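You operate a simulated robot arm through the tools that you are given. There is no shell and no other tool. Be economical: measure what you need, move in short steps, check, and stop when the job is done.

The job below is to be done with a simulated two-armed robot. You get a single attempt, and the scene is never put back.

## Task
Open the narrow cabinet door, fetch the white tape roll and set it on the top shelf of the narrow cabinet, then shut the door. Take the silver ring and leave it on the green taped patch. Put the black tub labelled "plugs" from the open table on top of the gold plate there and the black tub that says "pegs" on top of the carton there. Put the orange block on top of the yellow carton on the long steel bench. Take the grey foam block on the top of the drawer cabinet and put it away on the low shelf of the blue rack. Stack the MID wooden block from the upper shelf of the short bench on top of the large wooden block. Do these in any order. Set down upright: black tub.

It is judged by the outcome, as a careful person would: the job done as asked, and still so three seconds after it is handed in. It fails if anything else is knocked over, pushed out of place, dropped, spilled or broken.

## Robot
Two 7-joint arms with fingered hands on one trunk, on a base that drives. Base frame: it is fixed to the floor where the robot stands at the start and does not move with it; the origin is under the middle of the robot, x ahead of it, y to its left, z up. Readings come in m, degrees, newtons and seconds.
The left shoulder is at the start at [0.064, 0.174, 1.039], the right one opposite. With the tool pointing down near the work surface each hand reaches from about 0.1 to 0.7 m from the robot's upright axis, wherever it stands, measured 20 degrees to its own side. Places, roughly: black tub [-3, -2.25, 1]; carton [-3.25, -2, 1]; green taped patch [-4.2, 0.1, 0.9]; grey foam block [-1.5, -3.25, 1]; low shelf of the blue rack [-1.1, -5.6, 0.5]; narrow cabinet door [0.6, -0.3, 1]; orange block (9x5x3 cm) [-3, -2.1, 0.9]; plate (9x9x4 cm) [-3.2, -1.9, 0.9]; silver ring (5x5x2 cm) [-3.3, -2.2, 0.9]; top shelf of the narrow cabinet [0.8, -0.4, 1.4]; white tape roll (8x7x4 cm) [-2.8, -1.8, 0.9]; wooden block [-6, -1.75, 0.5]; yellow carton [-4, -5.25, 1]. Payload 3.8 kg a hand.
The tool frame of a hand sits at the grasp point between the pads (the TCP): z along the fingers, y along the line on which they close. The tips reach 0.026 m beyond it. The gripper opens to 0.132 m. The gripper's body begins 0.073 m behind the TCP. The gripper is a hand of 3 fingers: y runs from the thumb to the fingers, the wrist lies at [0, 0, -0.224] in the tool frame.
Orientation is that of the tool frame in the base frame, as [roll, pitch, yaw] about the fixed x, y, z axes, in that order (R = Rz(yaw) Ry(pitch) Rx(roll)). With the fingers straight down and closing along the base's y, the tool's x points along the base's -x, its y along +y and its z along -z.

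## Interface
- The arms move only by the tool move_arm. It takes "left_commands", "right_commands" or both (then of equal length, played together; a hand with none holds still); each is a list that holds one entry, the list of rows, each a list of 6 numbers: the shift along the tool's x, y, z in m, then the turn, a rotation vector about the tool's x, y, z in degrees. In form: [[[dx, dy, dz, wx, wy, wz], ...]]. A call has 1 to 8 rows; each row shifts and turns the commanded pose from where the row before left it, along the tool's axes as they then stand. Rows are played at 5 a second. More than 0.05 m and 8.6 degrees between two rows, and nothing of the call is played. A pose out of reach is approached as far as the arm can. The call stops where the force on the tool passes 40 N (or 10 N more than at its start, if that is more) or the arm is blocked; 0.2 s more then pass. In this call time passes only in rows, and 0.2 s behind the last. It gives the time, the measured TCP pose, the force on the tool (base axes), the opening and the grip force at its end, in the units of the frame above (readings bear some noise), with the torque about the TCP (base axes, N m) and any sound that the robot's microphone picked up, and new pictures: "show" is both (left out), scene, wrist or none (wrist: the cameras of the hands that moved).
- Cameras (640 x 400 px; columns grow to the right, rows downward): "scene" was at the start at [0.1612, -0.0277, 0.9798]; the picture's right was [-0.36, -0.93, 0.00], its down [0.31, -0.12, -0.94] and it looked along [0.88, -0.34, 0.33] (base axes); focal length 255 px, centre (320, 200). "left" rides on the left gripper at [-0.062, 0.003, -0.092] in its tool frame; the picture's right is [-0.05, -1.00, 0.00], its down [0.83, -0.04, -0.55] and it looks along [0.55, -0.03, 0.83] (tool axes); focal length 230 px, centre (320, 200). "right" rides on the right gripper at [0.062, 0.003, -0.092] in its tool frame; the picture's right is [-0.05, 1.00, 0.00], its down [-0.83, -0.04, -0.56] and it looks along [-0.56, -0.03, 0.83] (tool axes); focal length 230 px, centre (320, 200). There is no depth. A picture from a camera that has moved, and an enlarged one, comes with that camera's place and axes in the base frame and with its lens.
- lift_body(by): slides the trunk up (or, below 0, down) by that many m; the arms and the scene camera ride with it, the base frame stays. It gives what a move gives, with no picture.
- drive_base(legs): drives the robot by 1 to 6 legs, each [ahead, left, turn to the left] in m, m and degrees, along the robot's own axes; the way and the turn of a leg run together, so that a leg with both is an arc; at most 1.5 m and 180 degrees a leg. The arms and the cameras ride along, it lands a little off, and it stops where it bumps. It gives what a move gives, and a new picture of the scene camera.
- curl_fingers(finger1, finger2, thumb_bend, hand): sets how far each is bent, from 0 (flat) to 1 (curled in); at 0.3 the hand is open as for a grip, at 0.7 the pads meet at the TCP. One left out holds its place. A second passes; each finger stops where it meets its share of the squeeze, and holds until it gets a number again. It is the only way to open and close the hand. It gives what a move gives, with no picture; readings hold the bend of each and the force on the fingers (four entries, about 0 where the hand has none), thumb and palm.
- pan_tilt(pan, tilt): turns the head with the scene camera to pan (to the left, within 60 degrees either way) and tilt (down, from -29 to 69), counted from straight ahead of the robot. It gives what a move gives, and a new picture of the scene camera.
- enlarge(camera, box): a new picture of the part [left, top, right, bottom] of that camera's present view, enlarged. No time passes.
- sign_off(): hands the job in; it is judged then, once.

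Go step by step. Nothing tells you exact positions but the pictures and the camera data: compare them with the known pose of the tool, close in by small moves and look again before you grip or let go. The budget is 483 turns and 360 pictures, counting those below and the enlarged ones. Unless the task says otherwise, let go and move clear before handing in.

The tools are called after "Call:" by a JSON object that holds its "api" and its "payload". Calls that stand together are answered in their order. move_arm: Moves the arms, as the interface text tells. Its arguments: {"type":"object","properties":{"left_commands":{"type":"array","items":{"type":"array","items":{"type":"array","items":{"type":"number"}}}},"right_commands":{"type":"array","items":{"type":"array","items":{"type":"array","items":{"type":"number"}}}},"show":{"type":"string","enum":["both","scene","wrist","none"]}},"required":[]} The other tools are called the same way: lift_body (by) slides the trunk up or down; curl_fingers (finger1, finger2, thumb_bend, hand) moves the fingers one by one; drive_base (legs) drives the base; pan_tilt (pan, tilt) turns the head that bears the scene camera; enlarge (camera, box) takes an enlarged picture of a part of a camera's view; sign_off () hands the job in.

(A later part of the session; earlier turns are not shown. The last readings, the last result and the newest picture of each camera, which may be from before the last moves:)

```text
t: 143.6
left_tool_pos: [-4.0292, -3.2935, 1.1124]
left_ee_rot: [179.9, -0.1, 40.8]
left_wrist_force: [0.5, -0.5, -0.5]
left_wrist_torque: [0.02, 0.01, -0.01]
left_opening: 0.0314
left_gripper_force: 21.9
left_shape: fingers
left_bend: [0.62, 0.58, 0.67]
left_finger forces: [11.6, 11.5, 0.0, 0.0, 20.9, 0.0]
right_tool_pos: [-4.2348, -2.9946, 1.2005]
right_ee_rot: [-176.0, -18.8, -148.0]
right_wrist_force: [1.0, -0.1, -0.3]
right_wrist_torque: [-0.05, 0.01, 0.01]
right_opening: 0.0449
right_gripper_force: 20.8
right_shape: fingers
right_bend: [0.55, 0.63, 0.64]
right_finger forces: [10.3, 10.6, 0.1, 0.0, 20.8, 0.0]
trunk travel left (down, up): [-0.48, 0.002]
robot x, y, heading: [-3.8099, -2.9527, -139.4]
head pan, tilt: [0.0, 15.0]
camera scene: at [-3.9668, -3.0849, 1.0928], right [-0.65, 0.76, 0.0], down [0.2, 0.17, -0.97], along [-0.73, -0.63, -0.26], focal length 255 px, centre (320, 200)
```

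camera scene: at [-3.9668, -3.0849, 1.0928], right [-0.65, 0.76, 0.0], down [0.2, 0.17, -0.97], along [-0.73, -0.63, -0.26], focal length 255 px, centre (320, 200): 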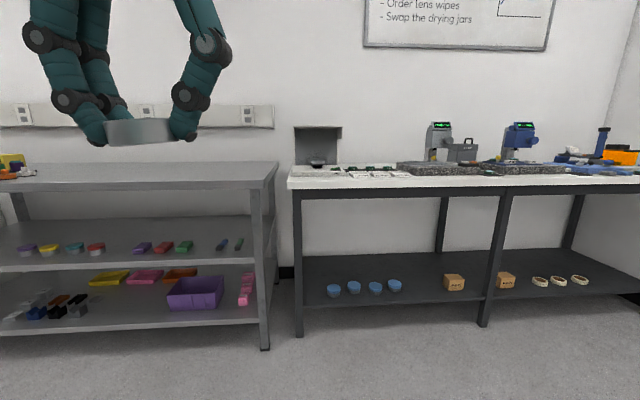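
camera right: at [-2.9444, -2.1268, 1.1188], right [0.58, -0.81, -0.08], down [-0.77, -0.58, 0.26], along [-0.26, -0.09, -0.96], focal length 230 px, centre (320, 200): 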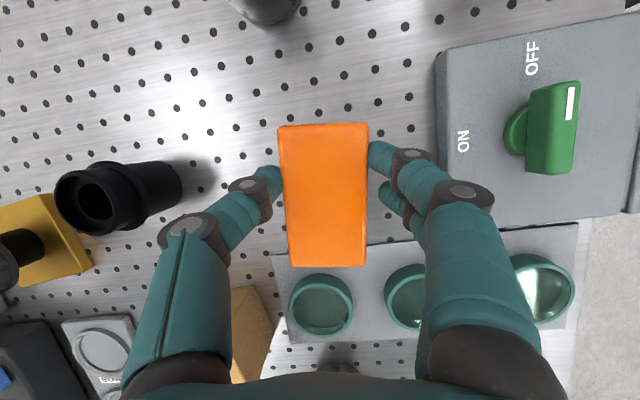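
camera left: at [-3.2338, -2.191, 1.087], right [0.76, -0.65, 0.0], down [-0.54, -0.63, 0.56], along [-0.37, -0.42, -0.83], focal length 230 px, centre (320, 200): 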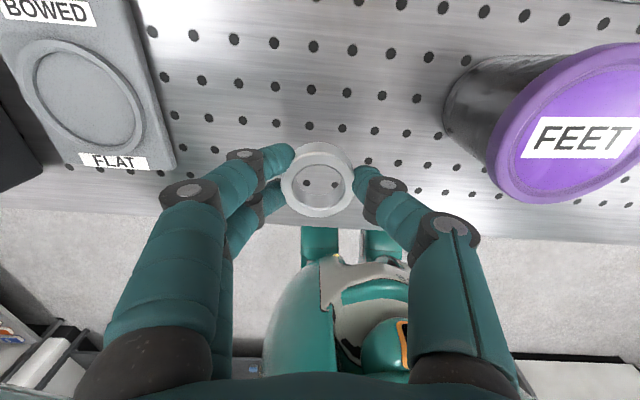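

The long steel bench is on the left with something yellow at its left end. I strafe left.

Call:
{"api": "drive_base", "payload": {"legs": [[0, 0, 4.5], [0, 1.45, 0]]}}

```text
t: 157.2
left_tool_pos: [-2.9577, -4.3582, 1.1137]
left_ee_rot: [179.9, 0.0, 44.8]
left_wrist_force: [-0.3, 0.3, -0.3]
left_wrist_torque: [0.02, 0.03, 0.0]
left_opening: 0.0313
left_gripper_force: 21.8
left_shape: fingers
left_bend: [0.62, 0.58, 0.67]
left_finger forces: [11.7, 11.5, 0.1, 0.0, 21.0, 0.0]
right_tool_pos: [-3.1832, -4.0746, 1.1998]
right_ee_rot: [-176.0, -18.8, -143.9]
right_wrist_force: [0.4, -0.6, -0.7]
right_wrist_torque: [0.01, 0.02, -0.01]
right_opening: 0.0452
right_gripper_force: 21.0
right_shape: fingers
right_bend: [0.55, 0.63, 0.64]
right_finger forces: [10.2, 10.6, 0.0, 0.0, 20.8, 0.0]
trunk travel left (down, up): [-0.48, 0.002]
robot x, y, heading: [-2.7708, -4.0054, -135.2]
head pan, tilt: [0.0, 15.0]
camera scene: at [-2.9096, -4.1453, 1.0928], right [-0.7, 0.71, 0.0], down [0.18, 0.18, -0.97], along [-0.69, -0.68, -0.26], focal length 255 px, centre (320, 200)
```

scene: 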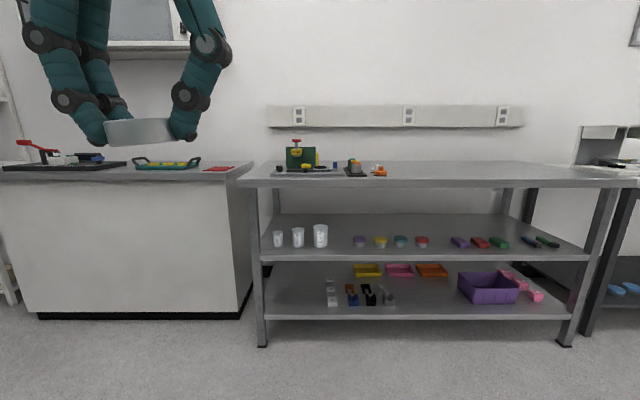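

Zoom on the bench top.

Call:
{"api": "enlarge", "payload": {"camera": "scene", "box": [250, 125, 410, 195]}}

```text
4.00 times, centred on (330, 160) of scene
camera zoom: at [-2.9096, -4.1453, 1.0928], right [-0.7, 0.71, 0.0], down [0.18, 0.18, -0.97], along [-0.69, -0.68, -0.26], focal length 1018 px, centre (280, 360)
```

zoom: 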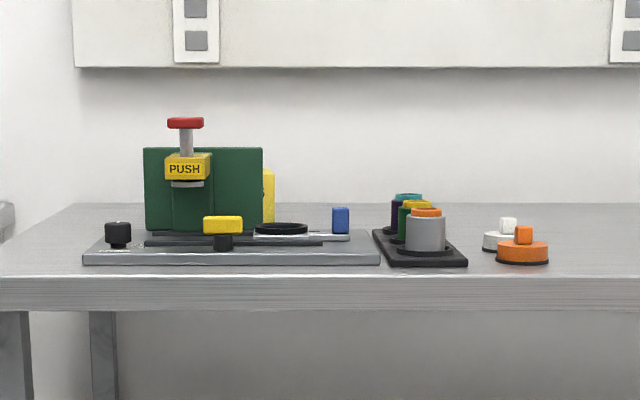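

The yellow carton is mostly hidden behind the green press. I move closer and to the right to see it.

Call:
{"api": "drive_base", "payload": {"legs": [[0.5, -0.3, 0]]}}

Call:
{"api": "pan_tilt", "payload": {"pan": 15, "tilt": 25}}

```text
t: 160.5
left_tool_pos: [-3.5202, -4.4894, 1.1138]
left_ee_rot: [179.9, -0.1, 44.5]
left_wrist_force: [-0.2, 0.4, 0.4]
left_wrist_torque: [0.01, -0.01, 0.02]
left_opening: 0.0311
left_gripper_force: 21.9
left_shape: fingers
left_bend: [0.62, 0.58, 0.67]
left_finger forces: [11.6, 11.5, 0.0, 0.0, 20.9, 0.1]
right_tool_pos: [-3.7436, -4.2048, 1.1997]
right_ee_rot: [-176.0, -18.7, -144.3]
right_wrist_force: [-1.5, 0.5, -0.5]
right_wrist_torque: [-0.03, 0.0, -0.02]
right_opening: 0.045
right_gripper_force: 20.3
right_shape: fingers
right_bend: [0.55, 0.63, 0.64]
right_finger forces: [10.3, 10.6, 0.0, 0.0, 20.9, 0.0]
trunk travel left (down, up): [-0.48, 0.002]
robot x, y, heading: [-3.3244, -4.1357, -135.8]
head pan, tilt: [0.0, 15.0]
camera scene: at [-3.4699, -4.277, 1.0929], right [-0.7, 0.71, 0.0], down [0.18, 0.18, -0.97], along [-0.69, -0.68, -0.26], focal length 255 px, centre (320, 200)
```

scene: 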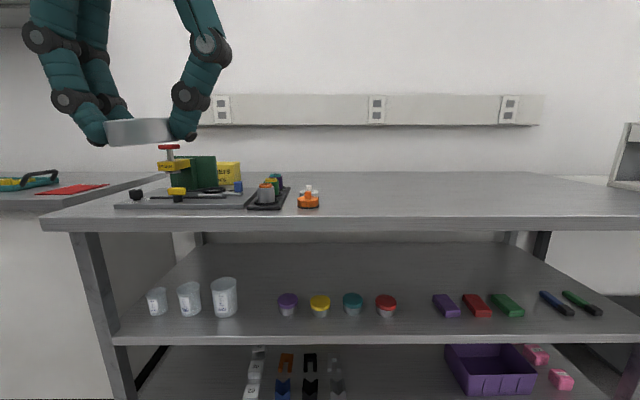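

```text
t: 161.2
left_tool_pos: [-3.5186, -4.4895, 1.1127]
left_ee_rot: [179.8, 0.0, 44.5]
left_wrist_force: [0.2, -0.1, -0.7]
left_wrist_torque: [0.02, -0.02, 0.01]
left_opening: 0.0314
left_gripper_force: 21.7
left_shape: fingers
left_bend: [0.62, 0.58, 0.67]
left_finger forces: [11.8, 11.4, 0.0, 0.0, 20.8, 0.1]
right_tool_pos: [-3.7435, -4.205, 1.2008]
right_ee_rot: [-176.0, -18.9, -144.5]
right_wrist_force: [-0.1, 0.4, -0.9]
right_wrist_torque: [-0.02, -0.01, -0.01]
right_opening: 0.0452
right_gripper_force: 21.1
right_shape: fingers
right_bend: [0.55, 0.63, 0.64]
right_finger forces: [10.2, 10.5, 0.1, 0.0, 20.7, 0.1]
trunk travel left (down, up): [-0.48, 0.002]
robot x, y, heading: [-3.3246, -4.1367, -135.5]
head pan, tilt: [15.0, 25.0]
camera scene: at [-3.4501, -4.291, 1.0766], right [-0.86, 0.51, 0.0], down [0.22, 0.36, -0.91], along [-0.46, -0.78, -0.42], focal length 255 px, centre (320, 200)
```

scene: 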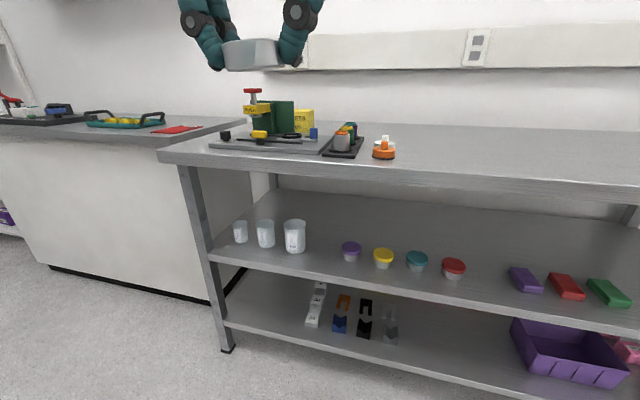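

Call:
{"api": "enlarge", "payload": {"camera": "scene", "box": [200, 80, 400, 180]}}

```text
3.20 times, centred on (300, 130) of scene
camera zoom: at [-3.4501, -4.291, 1.0766], right [-0.86, 0.51, 0.0], down [0.22, 0.36, -0.91], along [-0.46, -0.78, -0.42], focal length 815 px, centre (384, 424)
```

zoom: 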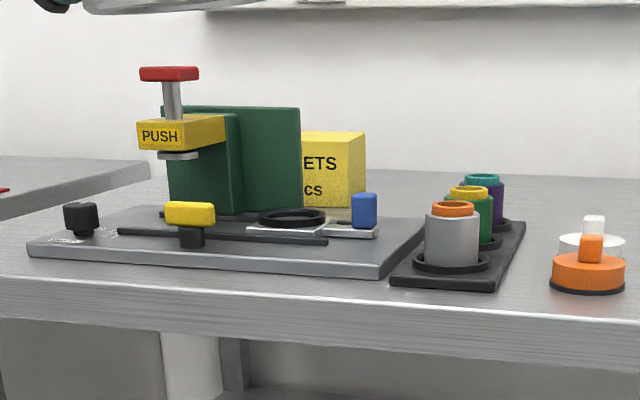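

The carton's top centre I estimate at about (-3.89,-5.21), top z≈0.985, behind the press. I raise the left hand for clearance, then position the base left and closer.

Call:
{"api": "move_arm", "payload": {"left_commands": [[[0.03, 0, -0.04, 0, 0, 0], [0.03, 0, -0.04, 0, 0, 0], [0.03, 0, -0.03, 0, 0, 0]]], "show": "none"}}

Call:
{"api": "drive_base", "payload": {"legs": [[0, 0.6, 0.5], [0.35, 0, 0]]}}

Call:
{"api": "enlarge", "payload": {"camera": "right", "box": [0, 0, 640, 400]}}

```text
t: 162.0
left_tool_pos: [-3.4547, -4.4265, 1.224]
left_ee_rot: [179.9, -0.2, 44.5]
left_wrist_force: [-0.2, 0.1, -0.3]
left_wrist_torque: [-0.02, 0.0, -0.02]
left_opening: 0.0312
left_gripper_force: 22.2
left_shape: fingers
left_bend: [0.62, 0.58, 0.67]
left_finger forces: [11.7, 11.6, 0.0, 0.1, 20.9, 0.1]
right_tool_pos: [-3.7425, -4.2032, 1.1999]
right_ee_rot: [-176.0, -18.9, -144.3]
right_wrist_force: [0.0, -1.1, -1.6]
right_wrist_torque: [-0.04, 0.0, -0.04]
right_opening: 0.0452
right_gripper_force: 20.9
right_shape: fingers
right_bend: [0.55, 0.63, 0.64]
right_finger forces: [10.3, 10.6, 0.1, 0.1, 20.7, 0.0]
trunk travel left (down, up): [-0.48, 0.002]
robot x, y, heading: [-3.3219, -4.1366, -135.5]
head pan, tilt: [15.0, 25.0]
```

```text
t: 169.6
left_tool_pos: [-3.2872, -5.1007, 1.2228]
left_ee_rot: [180.0, -0.1, 44.4]
left_wrist_force: [-0.3, -0.7, 0.4]
left_wrist_torque: [-0.04, -0.01, -0.01]
left_opening: 0.0315
left_gripper_force: 22.0
left_shape: fingers
left_bend: [0.62, 0.58, 0.67]
left_finger forces: [11.7, 11.5, 0.1, 0.0, 20.9, 0.0]
right_tool_pos: [-3.574, -4.8766, 1.2016]
right_ee_rot: [-175.9, -18.8, -144.4]
right_wrist_force: [0.0, -0.5, -0.8]
right_wrist_torque: [-0.01, 0.01, -0.02]
right_opening: 0.0452
right_gripper_force: 20.6
right_shape: fingers
right_bend: [0.55, 0.63, 0.64]
right_finger forces: [10.3, 10.6, 0.1, 0.0, 20.8, 0.0]
trunk travel left (down, up): [-0.48, 0.002]
robot x, y, heading: [-3.1543, -4.809, -135.6]
head pan, tilt: [15.0, 25.0]
camera scene: at [-3.2804, -4.9638, 1.0767], right [-0.86, 0.51, 0.0], down [0.22, 0.36, -0.91], along [-0.46, -0.78, -0.42], focal length 255 px, centre (320, 200)
```

scene: 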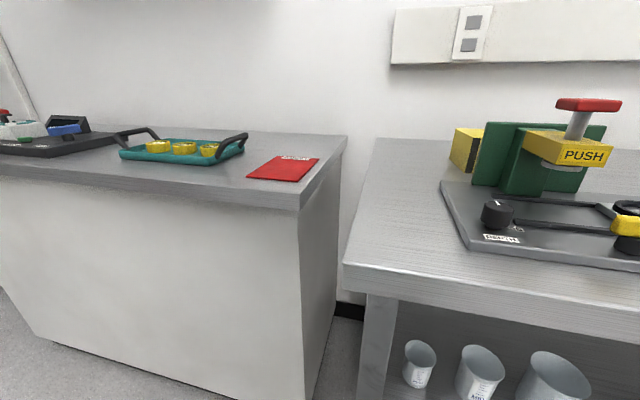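

```text
1.00 times, centred on (320, 200) of right (not enlarged: the box is as wide or as high as the picture)
camera zoom: at [-3.6033, -4.8846, 1.3075], right [-0.56, 0.83, -0.08], down [0.79, 0.56, 0.26], along [0.26, 0.08, -0.96], focal length 230 px, centre (320, 200)
```

zoom: 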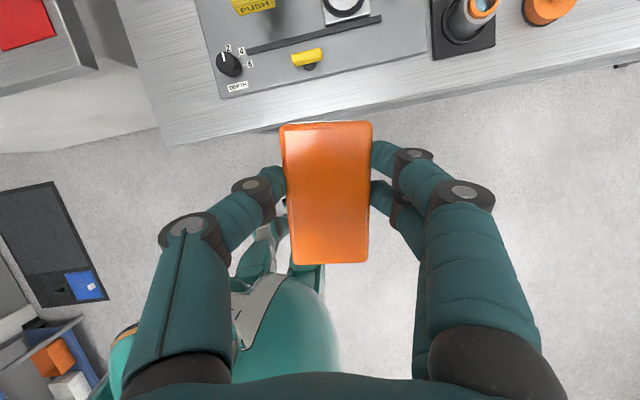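

Now the carton's left side is visible too; zoom to measure it.

Call:
{"api": "enlarge", "payload": {"camera": "scene", "box": [420, 90, 620, 215]}}

```text
3.20 times, centred on (520, 152) of scene
camera zoom: at [-3.2804, -4.9638, 1.0767], right [-0.86, 0.51, 0.0], down [0.22, 0.36, -0.91], along [-0.46, -0.78, -0.42], focal length 815 px, centre (-320, 352)
```

zoom: 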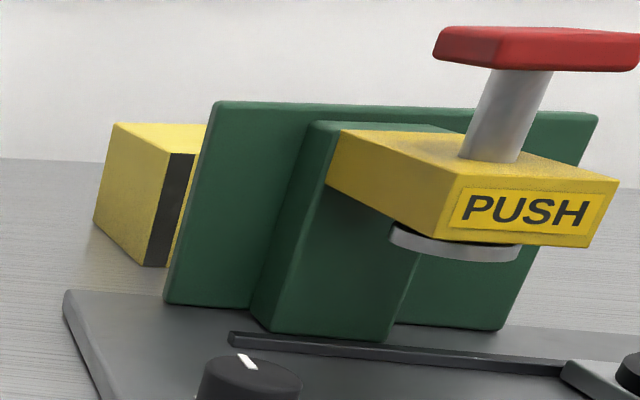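

Carton measured: centre (-3.876,-5.224), 14.5×9.5 cm, top z≈0.98; press knob top z≈1.06 lies in front of it. I raise the hand, lower the trunk, and advance.

Call:
{"api": "move_arm", "payload": {"right_commands": [[[0.0125, 0, -0.038, 0, 0, 0], [0.0125, 0, -0.038, 0, 0, 0]]], "show": "none"}}

Call:
{"api": "lift_body", "payload": {"by": -0.12}}

Call:
{"api": "drive_base", "payload": {"legs": [[0.16, 0, 0]]}}

```text
t: 170.2
left_tool_pos: [-3.2866, -5.1009, 1.224]
left_ee_rot: [179.9, -0.1, 44.4]
left_wrist_force: [0.4, -0.1, -0.1]
left_wrist_torque: [0.0, -0.01, -0.02]
left_opening: 0.0311
left_gripper_force: 21.9
left_shape: fingers
left_bend: [0.62, 0.58, 0.67]
left_finger forces: [11.6, 11.6, 0.0, 0.0, 20.9, 0.0]
right_tool_pos: [-3.5744, -4.8719, 1.2839]
right_ee_rot: [-176.0, -18.8, -144.5]
right_wrist_force: [0.8, -0.3, -1.3]
right_wrist_torque: [0.03, 0.01, -0.01]
right_opening: 0.0451
right_gripper_force: 20.7
right_shape: fingers
right_bend: [0.55, 0.63, 0.64]
right_finger forces: [10.4, 10.6, 0.1, 0.0, 20.8, 0.0]
trunk travel left (down, up): [-0.48, 0.002]
robot x, y, heading: [-3.1534, -4.8086, -135.6]
head pan, tilt: [15.0, 25.0]
```

```text
t: 171.7
left_tool_pos: [-3.2853, -5.1006, 1.1035]
left_ee_rot: [179.9, 0.0, 44.4]
left_wrist_force: [-0.5, 0.4, -0.2]
left_wrist_torque: [-0.01, -0.02, -0.01]
left_opening: 0.0313
left_gripper_force: 22.3
left_shape: fingers
left_bend: [0.62, 0.58, 0.67]
left_finger forces: [11.7, 11.4, 0.0, 0.0, 20.8, 0.0]
right_tool_pos: [-3.5757, -4.873, 1.1611]
right_ee_rot: [-176.0, -18.8, -144.5]
right_wrist_force: [0.8, 0.0, -1.0]
right_wrist_torque: [0.02, 0.0, 0.0]
right_opening: 0.0451
right_gripper_force: 20.8
right_shape: fingers
right_bend: [0.55, 0.63, 0.64]
right_finger forces: [10.4, 10.6, 0.0, 0.1, 20.8, 0.1]
trunk travel left (down, up): [-0.36, 0.122]
robot x, y, heading: [-3.153, -4.8104, -135.7]
head pan, tilt: [15.0, 25.0]
```

```text
t: 173.2
left_tool_pos: [-3.403, -5.2113, 1.1019]
left_ee_rot: [179.9, -0.1, 44.4]
left_wrist_force: [0.0, -0.4, -0.6]
left_wrist_torque: [0.0, -0.01, -0.01]
left_opening: 0.0313
left_gripper_force: 22.1
left_shape: fingers
left_bend: [0.62, 0.58, 0.67]
left_finger forces: [11.7, 11.5, 0.1, 0.0, 20.9, 0.1]
right_tool_pos: [-3.6909, -4.9827, 1.1599]
right_ee_rot: [-176.0, -18.8, -144.5]
right_wrist_force: [0.6, 0.8, -0.3]
right_wrist_torque: [0.02, -0.02, -0.02]
right_opening: 0.045
right_gripper_force: 20.9
right_shape: fingers
right_bend: [0.55, 0.63, 0.64]
right_finger forces: [10.2, 10.5, 0.0, 0.0, 20.9, 0.0]
trunk travel left (down, up): [-0.36, 0.122]
robot x, y, heading: [-3.2664, -4.9205, -135.8]
head pan, tilt: [15.0, 25.0]
camera scene: at [-3.3845, -5.065, 0.9214], right [-0.86, 0.51, 0.0], down [0.22, 0.36, -0.91], along [-0.46, -0.78, -0.42], focal length 255 px, centre (320, 200)
```

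scene: 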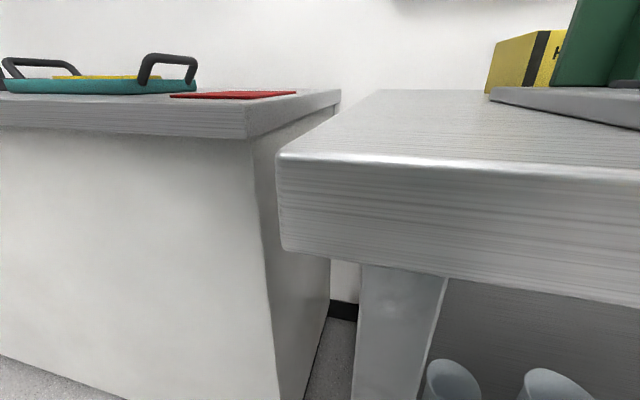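

Bench edge is ~0.24 ahead; consistent. I extend toward the carton at safe height.

Call:
{"api": "move_arm", "payload": {"right_commands": [[[0.0386, -0.0136, 0.014, 0, 0, 0], [0.0386, -0.0136, 0.014, 0, 0, 0], [0.0386, -0.0136, 0.014, 0, 0, 0], [0.0386, -0.0136, 0.014, 0, 0, 0], [0.0386, -0.0136, 0.014, 0, 0, 0], [0.0386, -0.0136, 0.014, 0, 0, 0], [0.0386, -0.0136, 0.014, 0, 0, 0]]], "show": "wrist"}}

```text
t: 174.8
left_tool_pos: [-3.4026, -5.2116, 1.102]
left_ee_rot: [179.9, -0.1, 44.3]
left_wrist_force: [-0.7, -0.4, -0.3]
left_wrist_torque: [-0.01, 0.01, -0.02]
left_opening: 0.0316
left_gripper_force: 21.9
left_shape: fingers
left_bend: [0.62, 0.58, 0.67]
left_finger forces: [11.7, 11.5, 0.0, 0.1, 21.0, 0.0]
right_tool_pos: [-3.8582, -5.1437, 1.1427]
right_ee_rot: [-175.9, -18.8, -144.5]
right_wrist_force: [0.3, -0.8, -1.2]
right_wrist_torque: [-0.04, 0.01, -0.01]
right_opening: 0.0451
right_gripper_force: 20.9
right_shape: fingers
right_bend: [0.55, 0.63, 0.64]
right_finger forces: [10.4, 10.4, 0.0, 0.1, 20.9, 0.0]
right hand out of reach, approached as far as the arm can: row 5, 6, 7
trunk travel left (down, up): [-0.36, 0.122]
robot x, y, heading: [-3.2692, -4.9236, -135.8]
head pan, tilt: [15.0, 25.0]
camera right: at [-3.8875, -5.1517, 1.25], right [-0.56, 0.83, -0.08], down [0.79, 0.56, 0.26], along [0.26, 0.08, -0.96], focal length 230 px, centre (320, 200)
```

right: 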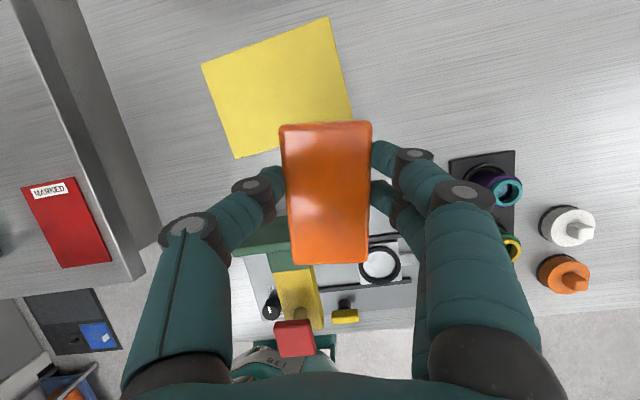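

The wrist view shows the carton top centre at about (-3.89,-5.235), ~9 cm further ahead and 4 cm left. Turning the base left ~23° in front of the carton uses the arm's best direction.

Call:
{"api": "drive_base", "payload": {"legs": [[0, -0.22, 0], [0, 0, 23]]}}

Call:
{"api": "enlarge", "payload": {"camera": "right", "box": [0, 0, 640, 400]}}

```text
t: 178.5
left_tool_pos: [-3.4287, -5.084, 1.1026]
left_ee_rot: [179.9, -0.1, 67.5]
left_wrist_force: [-0.3, 0.0, 0.0]
left_wrist_torque: [0.05, -0.04, 0.0]
left_opening: 0.0313
left_gripper_force: 21.9
left_shape: fingers
left_bend: [0.62, 0.58, 0.67]
left_finger forces: [11.7, 11.6, 0.0, 0.1, 20.8, 0.0]
right_tool_pos: [-3.8748, -5.1998, 1.1438]
right_ee_rot: [-176.0, -18.9, -121.3]
right_wrist_force: [0.5, 0.1, -1.6]
right_wrist_torque: [0.0, 0.0, 0.03]
right_opening: 0.0448
right_gripper_force: 20.7
right_shape: fingers
right_bend: [0.55, 0.63, 0.64]
right_finger forces: [10.4, 10.5, 0.1, 0.0, 21.0, 0.0]
trunk travel left (down, up): [-0.36, 0.122]
robot x, y, heading: [-3.4235, -4.7654, -112.6]
head pan, tilt: [15.0, 25.0]
camera scene: at [-3.4706, -4.9409, 0.9215], right [-0.99, 0.13, 0.0], down [0.06, 0.42, -0.91], along [-0.12, -0.9, -0.42], focal length 255 px, centre (320, 200)
```

scene: 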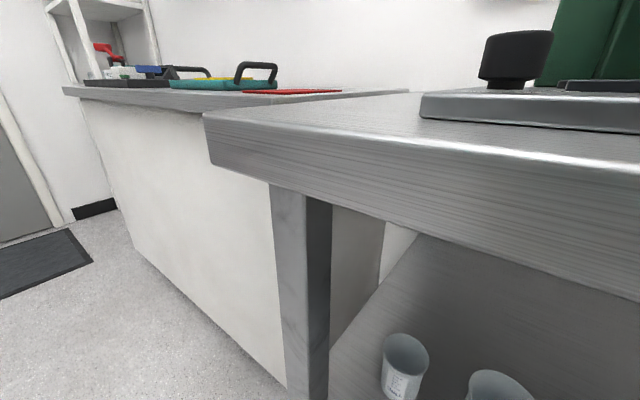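

```text
1.00 times, centred on (320, 200) of right (not enlarged: the box is as wide or as high as the picture)
camera zoom: at [-3.8976, -5.2185, 1.2506], right [-0.84, 0.54, -0.08], down [0.51, 0.82, 0.26], along [0.21, 0.17, -0.96], focal length 230 px, centre (320, 200)
```

zoom: 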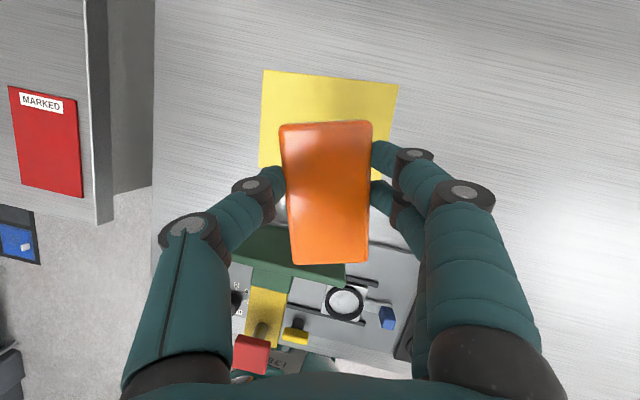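

Almost above the carton: ~4 cm more ahead. I go ahead and down together.

Call:
{"api": "move_arm", "payload": {"right_commands": [[[0.009, 0, 0.0455, 0, 0, 0], [0.009, 0, 0.0455, 0, 0, 0]]], "show": "wrist"}}

```text
t: 179.1
left_tool_pos: [-3.4287, -5.0839, 1.1029]
left_ee_rot: [179.9, -0.1, 67.5]
left_wrist_force: [-0.2, 0.1, 0.1]
left_wrist_torque: [-0.06, -0.03, -0.01]
left_opening: 0.0311
left_gripper_force: 22.5
left_shape: fingers
left_bend: [0.62, 0.58, 0.67]
left_finger forces: [11.6, 11.5, 0.1, 0.1, 21.0, 0.0]
right_tool_pos: [-3.9063, -5.2296, 1.0759]
right_ee_rot: [-175.9, -18.9, -121.4]
right_wrist_force: [-0.2, 0.3, -1.5]
right_wrist_torque: [0.05, -0.02, -0.03]
right_opening: 0.0451
right_gripper_force: 20.8
right_shape: fingers
right_bend: [0.55, 0.63, 0.64]
right_finger forces: [10.4, 10.5, 0.0, 0.0, 20.8, 0.0]
right hand out of reach, approached as far as the arm can: row 1, 2
trunk travel left (down, up): [-0.36, 0.122]
robot x, y, heading: [-3.4215, -4.763, -112.6]
head pan, tilt: [15.0, 25.0]
camera right: at [-3.9301, -5.2489, 1.1828], right [-0.84, 0.54, -0.08], down [0.51, 0.82, 0.26], along [0.21, 0.17, -0.96], focal length 230 px, centre (320, 200)
```

right: 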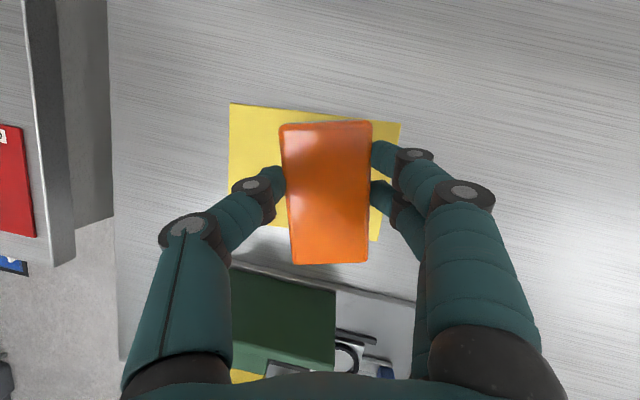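

Good: block is over the carton, ~2 cm right of centre. Shift left and lower.

Call:
{"api": "move_arm", "payload": {"right_commands": [[[0, -0.014, 0, 0, 0, 0], [-0.0097, 0.0024, 0.0283, 0, 0, 0]]], "show": "wrist"}}

```text
t: 179.7
left_tool_pos: [-3.4296, -5.0835, 1.103]
left_ee_rot: [180.0, -0.3, 67.6]
left_wrist_force: [-0.6, -0.8, -0.6]
left_wrist_torque: [0.01, 0.03, 0.0]
left_opening: 0.0315
left_gripper_force: 22.1
left_shape: fingers
left_bend: [0.62, 0.58, 0.67]
left_finger forces: [11.7, 11.6, 0.0, 0.0, 20.9, 0.0]
right_tool_pos: [-3.9073, -5.2305, 1.0467]
right_ee_rot: [-175.9, -18.8, -121.4]
right_wrist_force: [0.1, -0.3, -1.7]
right_wrist_torque: [0.0, -0.01, -0.02]
right_opening: 0.0447
right_gripper_force: 20.4
right_shape: fingers
right_bend: [0.55, 0.63, 0.64]
right_finger forces: [10.5, 10.5, 0.0, 0.0, 20.9, 0.0]
right hand out of reach, approached as far as the arm can: row 1
trunk travel left (down, up): [-0.36, 0.122]
robot x, y, heading: [-3.4198, -4.7643, -112.4]
head pan, tilt: [15.0, 25.0]
camera right: at [-3.9307, -5.2486, 1.1531], right [-0.84, 0.54, -0.08], down [0.51, 0.82, 0.26], along [0.21, 0.17, -0.96], focal length 230 px, centre (320, 200)
```

right: 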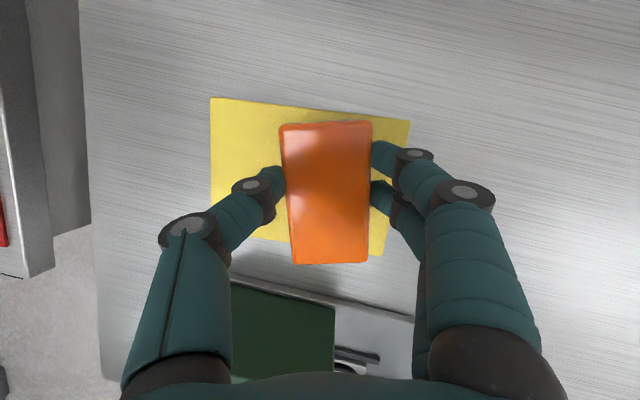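

Call:
{"api": "move_arm", "payload": {"right_commands": [[[-0.0045, 0.001, 0.0132, 0, 0, 0], [-0.002, 0.0005, 0.0055, 0, 0, 0]]], "show": "none"}}

```text
t: 180.3
left_tool_pos: [-3.4295, -5.0835, 1.1033]
left_ee_rot: [179.9, 0.0, 67.6]
left_wrist_force: [-0.3, 0.4, -0.7]
left_wrist_torque: [0.01, -0.02, -0.01]
left_opening: 0.0315
left_gripper_force: 21.8
left_shape: fingers
left_bend: [0.62, 0.58, 0.67]
left_finger forces: [11.7, 11.6, 0.0, 0.1, 20.8, 0.0]
right_tool_pos: [-3.9065, -5.2301, 1.0252]
right_ee_rot: [-176.1, -18.9, -121.4]
right_wrist_force: [0.2, -0.1, -1.5]
right_wrist_torque: [-0.02, 0.02, -0.02]
right_opening: 0.0451
right_gripper_force: 21.2
right_shape: fingers
right_bend: [0.55, 0.63, 0.64]
right_finger forces: [10.4, 10.5, 0.0, 0.0, 20.9, 0.0]
trunk travel left (down, up): [-0.36, 0.122]
robot x, y, heading: [-3.4211, -4.7617, -112.6]
head pan, tilt: [15.0, 25.0]
```

Not yet in contact; continue in small steps.

Call:
{"api": "move_arm", "payload": {"right_commands": [[[-0.002, 0.0005, 0.006, 0, 0, 0]]], "show": "none"}}

Call:
{"api": "move_arm", "payload": {"right_commands": [[[-0.002, 0.0005, 0.006, 0, 0, 0]]], "show": "wrist"}}

```text
t: 180.7
left_tool_pos: [-3.4295, -5.0841, 1.1037]
left_ee_rot: [179.9, -0.1, 67.6]
left_wrist_force: [-0.7, -0.7, -0.7]
left_wrist_torque: [-0.03, 0.01, 0.04]
left_opening: 0.0312
left_gripper_force: 21.6
left_shape: fingers
left_bend: [0.62, 0.58, 0.67]
left_finger forces: [11.7, 11.6, 0.0, 0.0, 20.9, 0.1]
right_tool_pos: [-3.9064, -5.2295, 1.0201]
right_ee_rot: [-175.9, -18.9, -121.4]
right_wrist_force: [-0.1, 0.5, -0.8]
right_wrist_torque: [-0.01, 0.02, -0.01]
right_opening: 0.0446
right_gripper_force: 21.4
right_shape: fingers
right_bend: [0.55, 0.63, 0.64]
right_finger forces: [10.3, 10.5, 0.1, 0.0, 20.9, 0.0]
trunk travel left (down, up): [-0.36, 0.122]
robot x, y, heading: [-3.4206, -4.7628, -112.9]
head pan, tilt: [15.0, 25.0]
```

```text
t: 181.1
left_tool_pos: [-3.4283, -5.0836, 1.1028]
left_ee_rot: [179.9, -0.2, 67.5]
left_wrist_force: [-0.3, 0.2, -0.8]
left_wrist_torque: [-0.05, 0.0, 0.02]
left_opening: 0.0315
left_gripper_force: 22.1
left_shape: fingers
left_bend: [0.62, 0.58, 0.67]
left_finger forces: [11.6, 11.7, 0.0, 0.0, 20.9, 0.0]
right_tool_pos: [-3.9062, -5.2294, 1.0128]
right_ee_rot: [-176.0, -18.9, -121.5]
right_wrist_force: [-0.1, -0.9, 2.4]
right_wrist_torque: [0.11, 0.01, 0.02]
right_opening: 0.0451
right_gripper_force: 21.1
right_shape: fingers
right_bend: [0.54, 0.63, 0.64]
right_finger forces: [9.7, 11.2, 0.1, 0.0, 21.0, 0.0]
trunk travel left (down, up): [-0.36, 0.122]
robot x, y, heading: [-3.4236, -4.7654, -112.5]
head pan, tilt: [15.0, 25.0]
camera right: at [-3.9303, -5.2483, 1.1207], right [-0.84, 0.54, -0.08], down [0.51, 0.82, 0.26], along [0.21, 0.17, -0.96], focal length 230 px, centre (320, 200)
```

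right: 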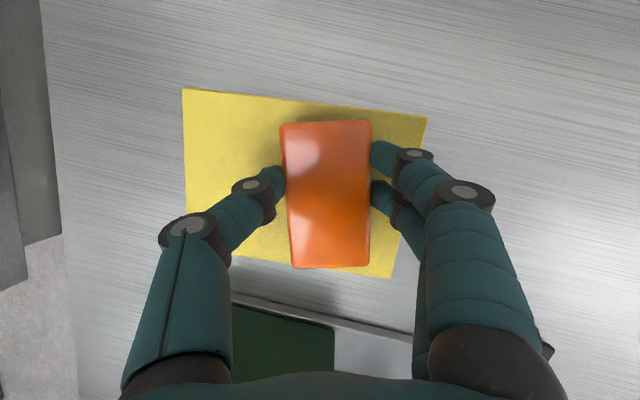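

Contact starts. 2 mm more, then release gently.

Call:
{"api": "move_arm", "payload": {"right_commands": [[[-0.0008, 0.0002, 0.0025, 0, 0, 0]]], "show": "none"}}

Call:
{"api": "curl_fingers", "payload": {"hand": "right", "finger1": 0.48, "finger2": 0.48, "thumb_bend": 0.54}}

Call:
{"api": "enlarge", "payload": {"camera": "right", "box": [0, 0, 640, 400]}}

```text
t: 181.5
left_tool_pos: [-3.4289, -5.0831, 1.1034]
left_ee_rot: [179.9, -0.1, 67.4]
left_wrist_force: [0.5, 0.4, -0.7]
left_wrist_torque: [-0.01, -0.02, -0.04]
left_opening: 0.0313
left_gripper_force: 21.8
left_shape: fingers
left_bend: [0.62, 0.58, 0.67]
left_finger forces: [11.7, 11.5, 0.1, 0.1, 20.9, 0.0]
right_tool_pos: [-3.9071, -5.2302, 1.0111]
right_ee_rot: [-175.9, -19.1, -121.4]
right_wrist_force: [-1.3, -1.9, 4.9]
right_wrist_torque: [0.19, 0.11, 0.06]
right_opening: 0.0449
right_gripper_force: 21.5
right_shape: fingers
right_bend: [0.54, 0.64, 0.64]
right_finger forces: [9.5, 13.1, 0.1, 0.0, 20.6, 0.1]
trunk travel left (down, up): [-0.36, 0.122]
robot x, y, heading: [-3.4226, -4.7608, -112.6]
head pan, tilt: [15.0, 25.0]
```

```text
t: 182.5
left_tool_pos: [-3.4275, -5.0835, 1.1032]
left_ee_rot: [179.9, 0.0, 67.5]
left_wrist_force: [-0.4, 0.3, 0.0]
left_wrist_torque: [-0.02, 0.02, -0.03]
left_opening: 0.0311
left_gripper_force: 21.8
left_shape: fingers
left_bend: [0.62, 0.58, 0.67]
left_finger forces: [11.7, 11.6, 0.1, 0.1, 21.0, 0.1]
right_tool_pos: [-3.9056, -5.2301, 1.0134]
right_ee_rot: [-175.9, -19.2, -121.4]
right_wrist_force: [0.3, -5.4, 21.0]
right_wrist_torque: [0.26, 0.56, 0.1]
right_opening: 0.0638
right_gripper_force: 10.1
right_shape: fingers
right_bend: [0.48, 0.57, 0.54]
right_finger forces: [0.0, 20.7, 0.0, 0.0, 0.1, 0.0]
trunk travel left (down, up): [-0.36, 0.122]
robot x, y, heading: [-3.4219, -4.7656, -112.9]
head pan, tilt: [15.0, 25.0]
```

```text
1.00 times, centred on (320, 200) of right (not enlarged: the box is as wide or as high as the picture)
camera zoom: at [-3.9288, -5.2485, 1.1201], right [-0.84, 0.54, -0.08], down [0.51, 0.82, 0.25], along [0.21, 0.17, -0.96], focal length 230 px, centre (320, 200)
```

zoom: 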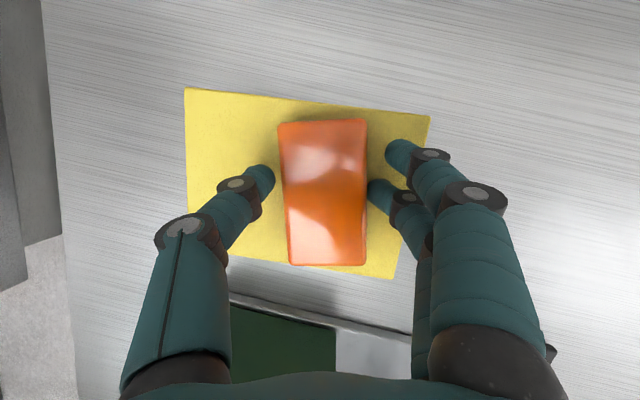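

Released; finger 2's tip presses on the carton, so I rise, then open.

Call:
{"api": "move_arm", "payload": {"right_commands": [[[0.002, -0.0005, -0.006, 0, 0, 0], [0.0045, -0.001, -0.0132, 0, 0, 0]]], "show": "wrist"}}

```text
t: 183.1
left_tool_pos: [-3.4293, -5.0846, 1.1035]
left_ee_rot: [179.9, -0.1, 67.5]
left_wrist_force: [-0.2, -0.4, 0.3]
left_wrist_torque: [0.02, 0.0, -0.02]
left_opening: 0.0314
left_gripper_force: 22.0
left_shape: fingers
left_bend: [0.62, 0.58, 0.67]
left_finger forces: [11.7, 11.6, 0.0, 0.0, 20.9, 0.0]
right_tool_pos: [-3.9072, -5.2302, 1.029]
right_ee_rot: [-176.2, -18.6, -121.4]
right_wrist_force: [1.0, 0.1, 0.6]
right_wrist_torque: [0.01, -0.01, 0.0]
right_opening: 0.0636
right_gripper_force: 0.1
right_shape: fingers
right_bend: [0.48, 0.48, 0.54]
right_finger forces: [0.0, 0.0, 0.0, 0.0, 0.1, 0.0]
trunk travel left (down, up): [-0.36, 0.122]
robot x, y, heading: [-3.4216, -4.7695, -112.6]
head pan, tilt: [15.0, 25.0]
camera right: at [-3.9307, -5.249, 1.136], right [-0.84, 0.54, -0.08], down [0.51, 0.82, 0.26], along [0.21, 0.18, -0.96], focal length 230 px, centre (320, 200)
```

right: 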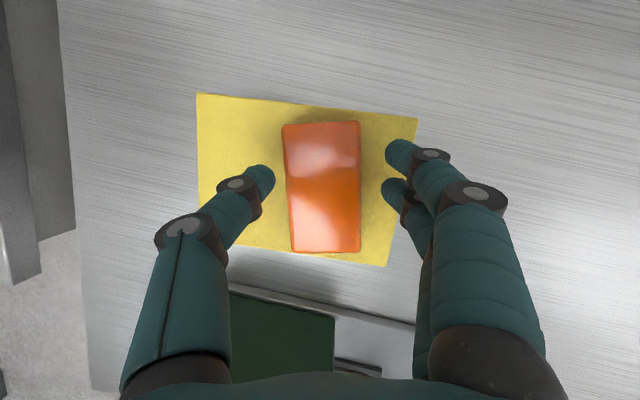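

The block rests on the carton. Open wider, lift clear.

Call:
{"api": "curl_fingers", "payload": {"hand": "right", "finger1": 0.4, "finger2": 0.4, "thumb_bend": 0.4}}

Call:
{"api": "move_arm", "payload": {"right_commands": [[[0.01, -0.003, -0.038, 0, 0, 0], [0.0125, -0.003, -0.038, 0, 0, 0], [0.0125, -0.003, -0.038, 0, 0, 0], [0.0125, -0.003, -0.038, 0, 0, 0]]], "show": "wrist"}}

```text
t: 184.1
left_tool_pos: [-3.4294, -5.0838, 1.1034]
left_ee_rot: [179.9, -0.1, 67.4]
left_wrist_force: [-0.9, -0.3, -0.2]
left_wrist_torque: [0.01, 0.0, -0.03]
left_opening: 0.0312
left_gripper_force: 22.1
left_shape: fingers
left_bend: [0.62, 0.58, 0.67]
left_finger forces: [11.7, 11.7, 0.0, 0.0, 20.9, 0.1]
right_tool_pos: [-3.9071, -5.2314, 1.0309]
right_ee_rot: [-176.0, -18.9, -121.3]
right_wrist_force: [0.9, -0.5, -0.5]
right_wrist_torque: [0.04, -0.01, -0.03]
right_opening: 0.1009
right_gripper_force: 0.0
right_shape: fingers
right_bend: [0.4, 0.4, 0.4]
right_finger forces: [0.0, 0.0, 0.0, 0.1, 0.1, 0.0]
trunk travel left (down, up): [-0.36, 0.122]
robot x, y, heading: [-3.4225, -4.7613, -112.7]
head pan, tilt: [15.0, 25.0]
```

```text
t: 185.1
left_tool_pos: [-3.4297, -5.0839, 1.1031]
left_ee_rot: [179.8, 0.0, 67.5]
left_wrist_force: [0.1, -0.5, -1.8]
left_wrist_torque: [0.01, -0.01, 0.02]
left_opening: 0.0316
left_gripper_force: 22.1
left_shape: fingers
left_bend: [0.62, 0.58, 0.67]
left_finger forces: [11.7, 11.6, 0.1, 0.0, 20.9, 0.0]
right_tool_pos: [-3.9452, -5.2017, 1.1483]
right_ee_rot: [-176.1, -18.9, -121.4]
right_wrist_force: [-0.2, -0.6, 0.8]
right_wrist_torque: [-0.02, -0.02, -0.02]
right_opening: 0.1013
right_gripper_force: 0.1
right_shape: fingers
right_bend: [0.4, 0.4, 0.4]
right_finger forces: [0.1, 0.1, 0.0, 0.0, 0.1, 0.0]
right hand out of reach, approached as far as the arm can: row 2, 3, 4
trunk travel left (down, up): [-0.36, 0.122]
robot x, y, heading: [-3.4202, -4.7633, -112.6]
head pan, tilt: [15.0, 25.0]
camera right: at [-3.9685, -5.2204, 1.2546], right [-0.84, 0.54, -0.08], down [0.51, 0.82, 0.26], along [0.21, 0.17, -0.96], focal length 230 px, centre (320, 200)
```

right: 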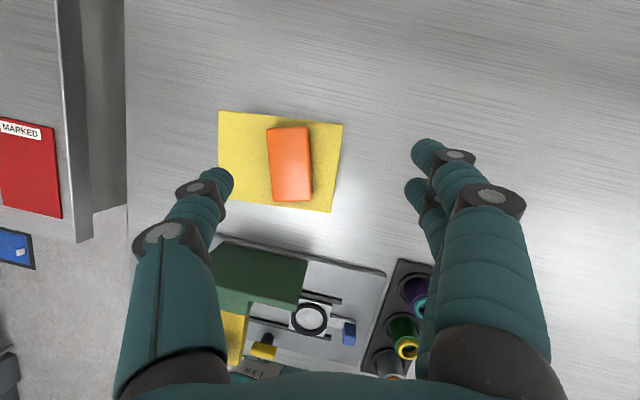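

Orange block done. Next the wooden blocks near (-6,-1.75). I back off, turn and drive along the aisle.

Call:
{"api": "drive_base", "payload": {"legs": [[-0.5, 0, 0], [0, 0, -120], [1.4, 0, 0]]}}

```text
t: 199.8
left_tool_pos: [-4.3558, -3.0059, 1.1036]
left_ee_rot: [179.9, -0.1, -52.4]
left_wrist_force: [0.4, 0.7, -1.3]
left_wrist_torque: [0.0, -0.01, 0.02]
left_opening: 0.0314
left_gripper_force: 22.2
left_shape: fingers
left_bend: [0.62, 0.58, 0.67]
left_finger forces: [11.8, 11.6, 0.0, 0.0, 20.9, 0.0]
right_tool_pos: [-4.2013, -2.4988, 1.1473]
right_ee_rot: [-176.0, -19.0, 118.7]
right_wrist_force: [0.3, 0.0, 0.1]
right_wrist_torque: [-0.02, -0.02, 0.0]
right_opening: 0.1012
right_gripper_force: 0.0
right_shape: fingers
right_bend: [0.4, 0.4, 0.4]
right_finger forces: [0.1, 0.0, 0.0, 0.1, 0.1, 0.0]
trunk travel left (down, up): [-0.36, 0.122]
robot x, y, heading: [-4.0808, -3.1701, 127.9]
head pan, tilt: [15.0, 25.0]
camera scene: at [-4.2127, -3.0417, 0.9215], right [0.61, 0.79, 0.0], down [0.34, -0.26, -0.91], along [-0.72, 0.55, -0.42], focal length 255 px, centre (320, 200)
```

scene: 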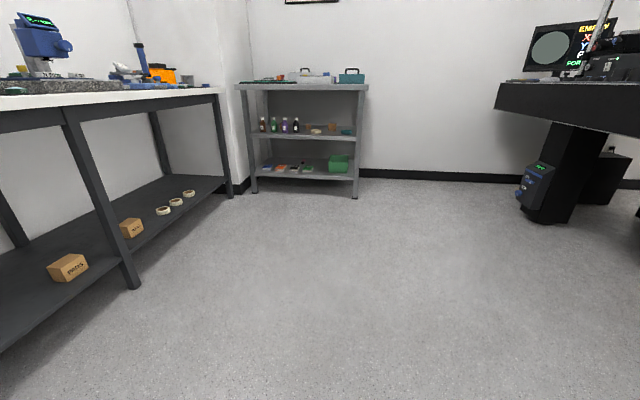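

The short bench is ahead. Zoom on its upper shelf.

Call:
{"api": "enlarge", "payload": {"camera": "scene", "box": [230, 65, 380, 205]}}

```text
2.86 times, centred on (305, 135) of scene
camera zoom: at [-4.2127, -3.0417, 0.9215], right [0.61, 0.79, 0.0], down [0.34, -0.26, -0.91], along [-0.72, 0.55, -0.42], focal length 727 px, centre (363, 386)
```

zoom: 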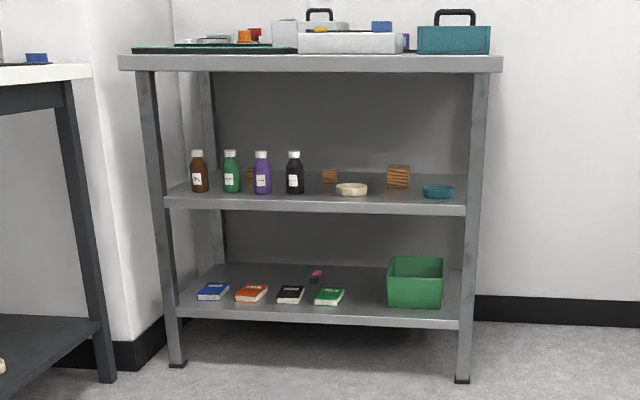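

Three wooden blocks sit at the back of the mid tier (z≈0.52): small, mid, large. I drive nearer and lower the trunk.

Call:
{"api": "drive_base", "payload": {"legs": [[0, 0, 7], [1.2, 0.4, 0]]}}

Call:
{"api": "lift_body", "payload": {"by": -0.2}}

Call:
{"api": "pan_tilt", "payload": {"pan": 0, "tilt": 15}}

```text
t: 206.7
left_tool_pos: [-5.5028, -2.4701, 1.1025]
left_ee_rot: [179.9, -0.1, -45.1]
left_wrist_force: [-0.6, 0.1, -0.2]
left_wrist_torque: [0.01, 0.01, 0.01]
left_opening: 0.0313
left_gripper_force: 22.2
left_shape: fingers
left_bend: [0.62, 0.58, 0.67]
left_finger forces: [11.6, 11.6, 0.0, 0.0, 20.8, 0.1]
right_tool_pos: [-5.4137, -1.947, 1.1467]
right_ee_rot: [-175.9, -18.9, 125.9]
right_wrist_force: [-0.7, -0.2, 0.0]
right_wrist_torque: [0.02, 0.03, -0.03]
right_opening: 0.1014
right_gripper_force: 0.0
right_shape: fingers
right_bend: [0.4, 0.4, 0.4]
right_finger forces: [0.0, 0.0, 0.1, 0.0, 0.0, 0.1]
trunk travel left (down, up): [-0.36, 0.122]
robot x, y, heading: [-5.2131, -2.6018, 134.5]
head pan, tilt: [15.0, 25.0]
camera scene: at [-5.3571, -2.4879, 0.9215], right [0.5, 0.86, 0.0], down [0.36, -0.21, -0.91], along [-0.78, 0.46, -0.42], focal length 255 px, centre (320, 200)
```

scene: 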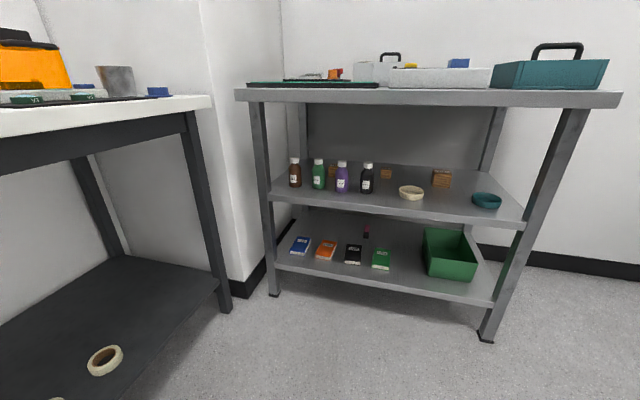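

```text
t: 208.9
left_tool_pos: [-5.5016, -2.4699, 0.9026]
left_ee_rot: [179.9, 0.1, -45.3]
left_wrist_force: [0.2, 0.4, -0.6]
left_wrist_torque: [0.0, -0.03, -0.01]
left_opening: 0.0312
left_gripper_force: 22.3
left_shape: fingers
left_bend: [0.62, 0.58, 0.67]
left_finger forces: [11.7, 11.6, 0.0, 0.1, 20.9, 0.0]
right_tool_pos: [-5.4128, -1.9501, 0.9474]
right_ee_rot: [-175.9, -18.9, 125.9]
right_wrist_force: [0.8, -0.7, 0.3]
right_wrist_torque: [-0.03, 0.02, 0.01]
right_opening: 0.1013
right_gripper_force: 0.1
right_shape: fingers
right_bend: [0.4, 0.4, 0.4]
right_finger forces: [0.1, 0.0, 0.0, 0.1, 0.1, 0.1]
trunk travel left (down, up): [-0.16, 0.322]
robot x, y, heading: [-5.2091, -2.5968, 134.8]
head pan, tilt: [15.0, 25.0]
```

```text
t: 209.7
left_tool_pos: [-5.5019, -2.4696, 0.9028]
left_ee_rot: [179.9, -0.2, -45.1]
left_wrist_force: [-0.3, 0.3, -0.6]
left_wrist_torque: [-0.04, 0.0, 0.04]
left_opening: 0.0314
left_gripper_force: 21.9
left_shape: fingers
left_bend: [0.62, 0.58, 0.67]
left_finger forces: [11.7, 11.5, 0.0, 0.1, 20.9, 0.0]
right_tool_pos: [-5.4146, -1.9486, 0.946]
right_ee_rot: [-175.9, -18.9, 125.9]
right_wrist_force: [0.0, 0.2, -0.2]
right_wrist_torque: [-0.01, -0.01, 0.01]
right_opening: 0.1016
right_gripper_force: 0.0
right_shape: fingers
right_bend: [0.4, 0.4, 0.4]
right_finger forces: [0.1, 0.0, 0.0, 0.1, 0.0, 0.0]
trunk travel left (down, up): [-0.16, 0.322]
robot x, y, heading: [-5.21, -2.6011, 134.8]
head pan, tilt: [0.0, 15.0]
camera scene: at [-5.3378, -2.4735, 0.7383], right [0.71, 0.7, 0.0], down [0.18, -0.18, -0.97], along [-0.68, 0.69, -0.26], focal length 255 px, centre (320, 200)
```

scene: 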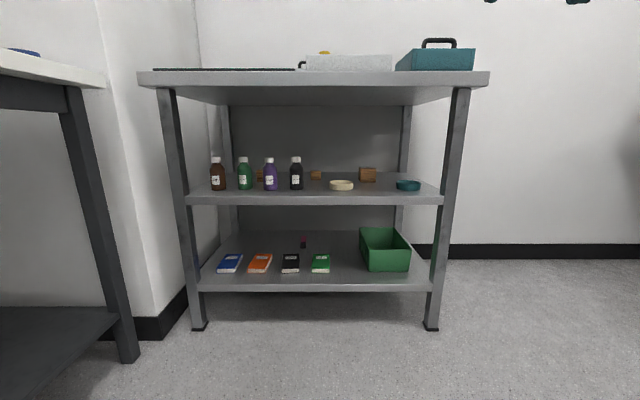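

Call:
{"api": "enlarge", "payload": {"camera": "scene", "box": [200, 140, 450, 210]}}

```text
2.56 times, centred on (325, 175) of scene
camera zoom: at [-5.3378, -2.4735, 0.7383], right [0.71, 0.7, 0.0], down [0.18, -0.18, -0.97], along [-0.68, 0.69, -0.26], focal length 652 px, centre (307, 264)
```

zoom: 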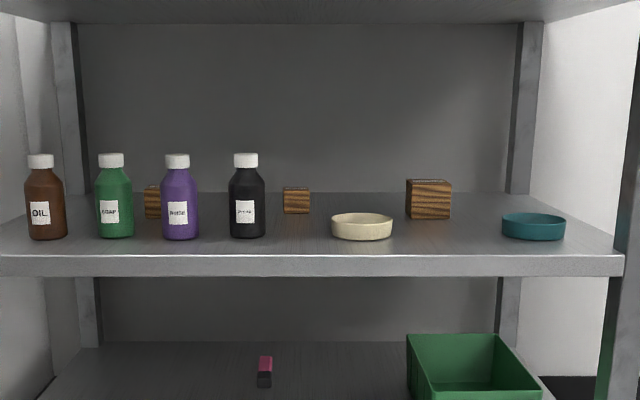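

Call:
{"api": "enlarge", "payload": {"camera": "scene", "box": [230, 155, 390, 200]}}

```text
4.00 times, centred on (310, 178) of scene
camera zoom: at [-5.3378, -2.4735, 0.7383], right [0.71, 0.7, 0.0], down [0.18, -0.18, -0.97], along [-0.68, 0.69, -0.26], focal length 1018 px, centre (360, 290)
```

zoom: 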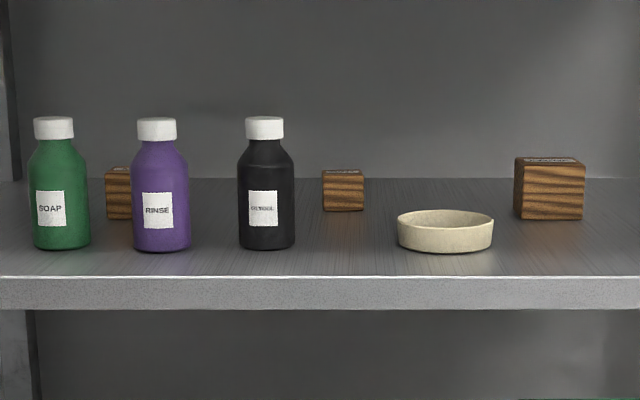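

The MID block is behind the SOAP/RINSE bottles at the left (52 px tall vs. 41 small, 62 large). I first park the left hand (ring) higher and closer, and reshape the right hand to a forward-down pitch.

Call:
{"api": "move_arm", "payload": {"left_commands": [[[0.02, 0, -0.04, 0, 0, 0], [0.02, 0, -0.04, 0, 0, 0], [0.02, 0, -0.04, 0, 0, 0], [0.02, 0, -0.04, 0, 0, 0], [0, 0, 0, 0, 0, 0], [0, 0, 0, 0, 0, 0]]], "right_commands": [[[-0.04, 0, 0, 0, 8, 0], [-0.04, 0, 0, 0, 8, 0], [-0.03, 0, 0, 0, 8, 0], [-0.03, 0, 0, 0, 8, 0], [-0.03, 0, 0, 0, 8, 0], [-0.02, 0, 0, 0, 8, 0]]], "show": "none"}}

```text
t: 211.1
left_tool_pos: [-5.4342, -2.525, 1.0238]
left_ee_rot: [-179.9, -0.4, -45.2]
left_wrist_force: [0.5, 0.5, 0.1]
left_wrist_torque: [-0.03, 0.0, 0.02]
left_opening: 0.0311
left_gripper_force: 21.8
left_shape: fingers
left_bend: [0.62, 0.58, 0.68]
left_finger forces: [11.5, 11.5, 0.0, 0.0, 20.8, 0.0]
left hand out of reach, approached as far as the arm can: row 3, 4
right_tool_pos: [-5.3621, -2.0134, 0.8821]
right_ee_rot: [-170.1, -66.5, 118.2]
right_wrist_force: [0.2, -0.1, 0.6]
right_wrist_torque: [0.01, -0.03, -0.02]
right_opening: 0.1011
right_gripper_force: 0.0
right_shape: fingers
right_bend: [0.4, 0.4, 0.4]
right_finger forces: [0.0, 0.0, 0.0, 0.1, 0.0, 0.1]
right hand out of reach, approached as far as the arm can: row 5, 6
trunk travel left (down, up): [-0.16, 0.322]
robot x, y, heading: [-5.2093, -2.5976, 134.7]
head pan, tilt: [0.0, 15.0]
```

Pitch is now 23° below horizontal. I lower the right hand to z≈0.70 and retract it.

Call:
{"api": "move_arm", "payload": {"right_commands": [[[-0.0412, 0.003, 0.0177, 0, 0, 0], [-0.0412, 0.003, 0.0177, 0, 0, 0], [-0.0412, 0.003, 0.0177, 0, 0, 0], [-0.0412, 0.003, 0.0177, 0, 0, 0], [-0.0177, 0.0013, -0.0414, 0, 0, 0], [-0.0177, 0.0013, -0.0414, 0, 0, 0], [-0.0177, 0.0013, -0.0414, 0, 0, 0], [-0.0177, 0.0013, -0.0414, 0, 0, 0]]], "show": "none"}}

```text
t: 212.8
left_tool_pos: [-5.4338, -2.5282, 1.0236]
left_ee_rot: [-179.9, -0.2, -45.2]
left_wrist_force: [0.2, -0.6, -0.8]
left_wrist_torque: [0.03, 0.0, 0.02]
left_opening: 0.031
left_gripper_force: 22.0
left_shape: fingers
left_bend: [0.62, 0.58, 0.68]
left_finger forces: [11.6, 11.6, 0.1, 0.0, 20.8, 0.1]
right_tool_pos: [-5.3237, -1.9706, 0.6878]
right_ee_rot: [-170.2, -66.7, 118.4]
right_wrist_force: [-0.7, 0.5, -0.7]
right_wrist_torque: [-0.01, 0.0, -0.01]
right_opening: 0.1013
right_gripper_force: 0.0
right_shape: fingers
right_bend: [0.4, 0.4, 0.4]
right_finger forces: [0.0, 0.1, 0.0, 0.0, 0.1, 0.1]
right hand out of reach, approached as far as the arm can: row 1, 2, 3, 5, 6, 7, 8
trunk travel left (down, up): [-0.16, 0.322]
robot x, y, heading: [-5.2081, -2.5977, 134.6]
head pan, tilt: [0.0, 15.0]
```

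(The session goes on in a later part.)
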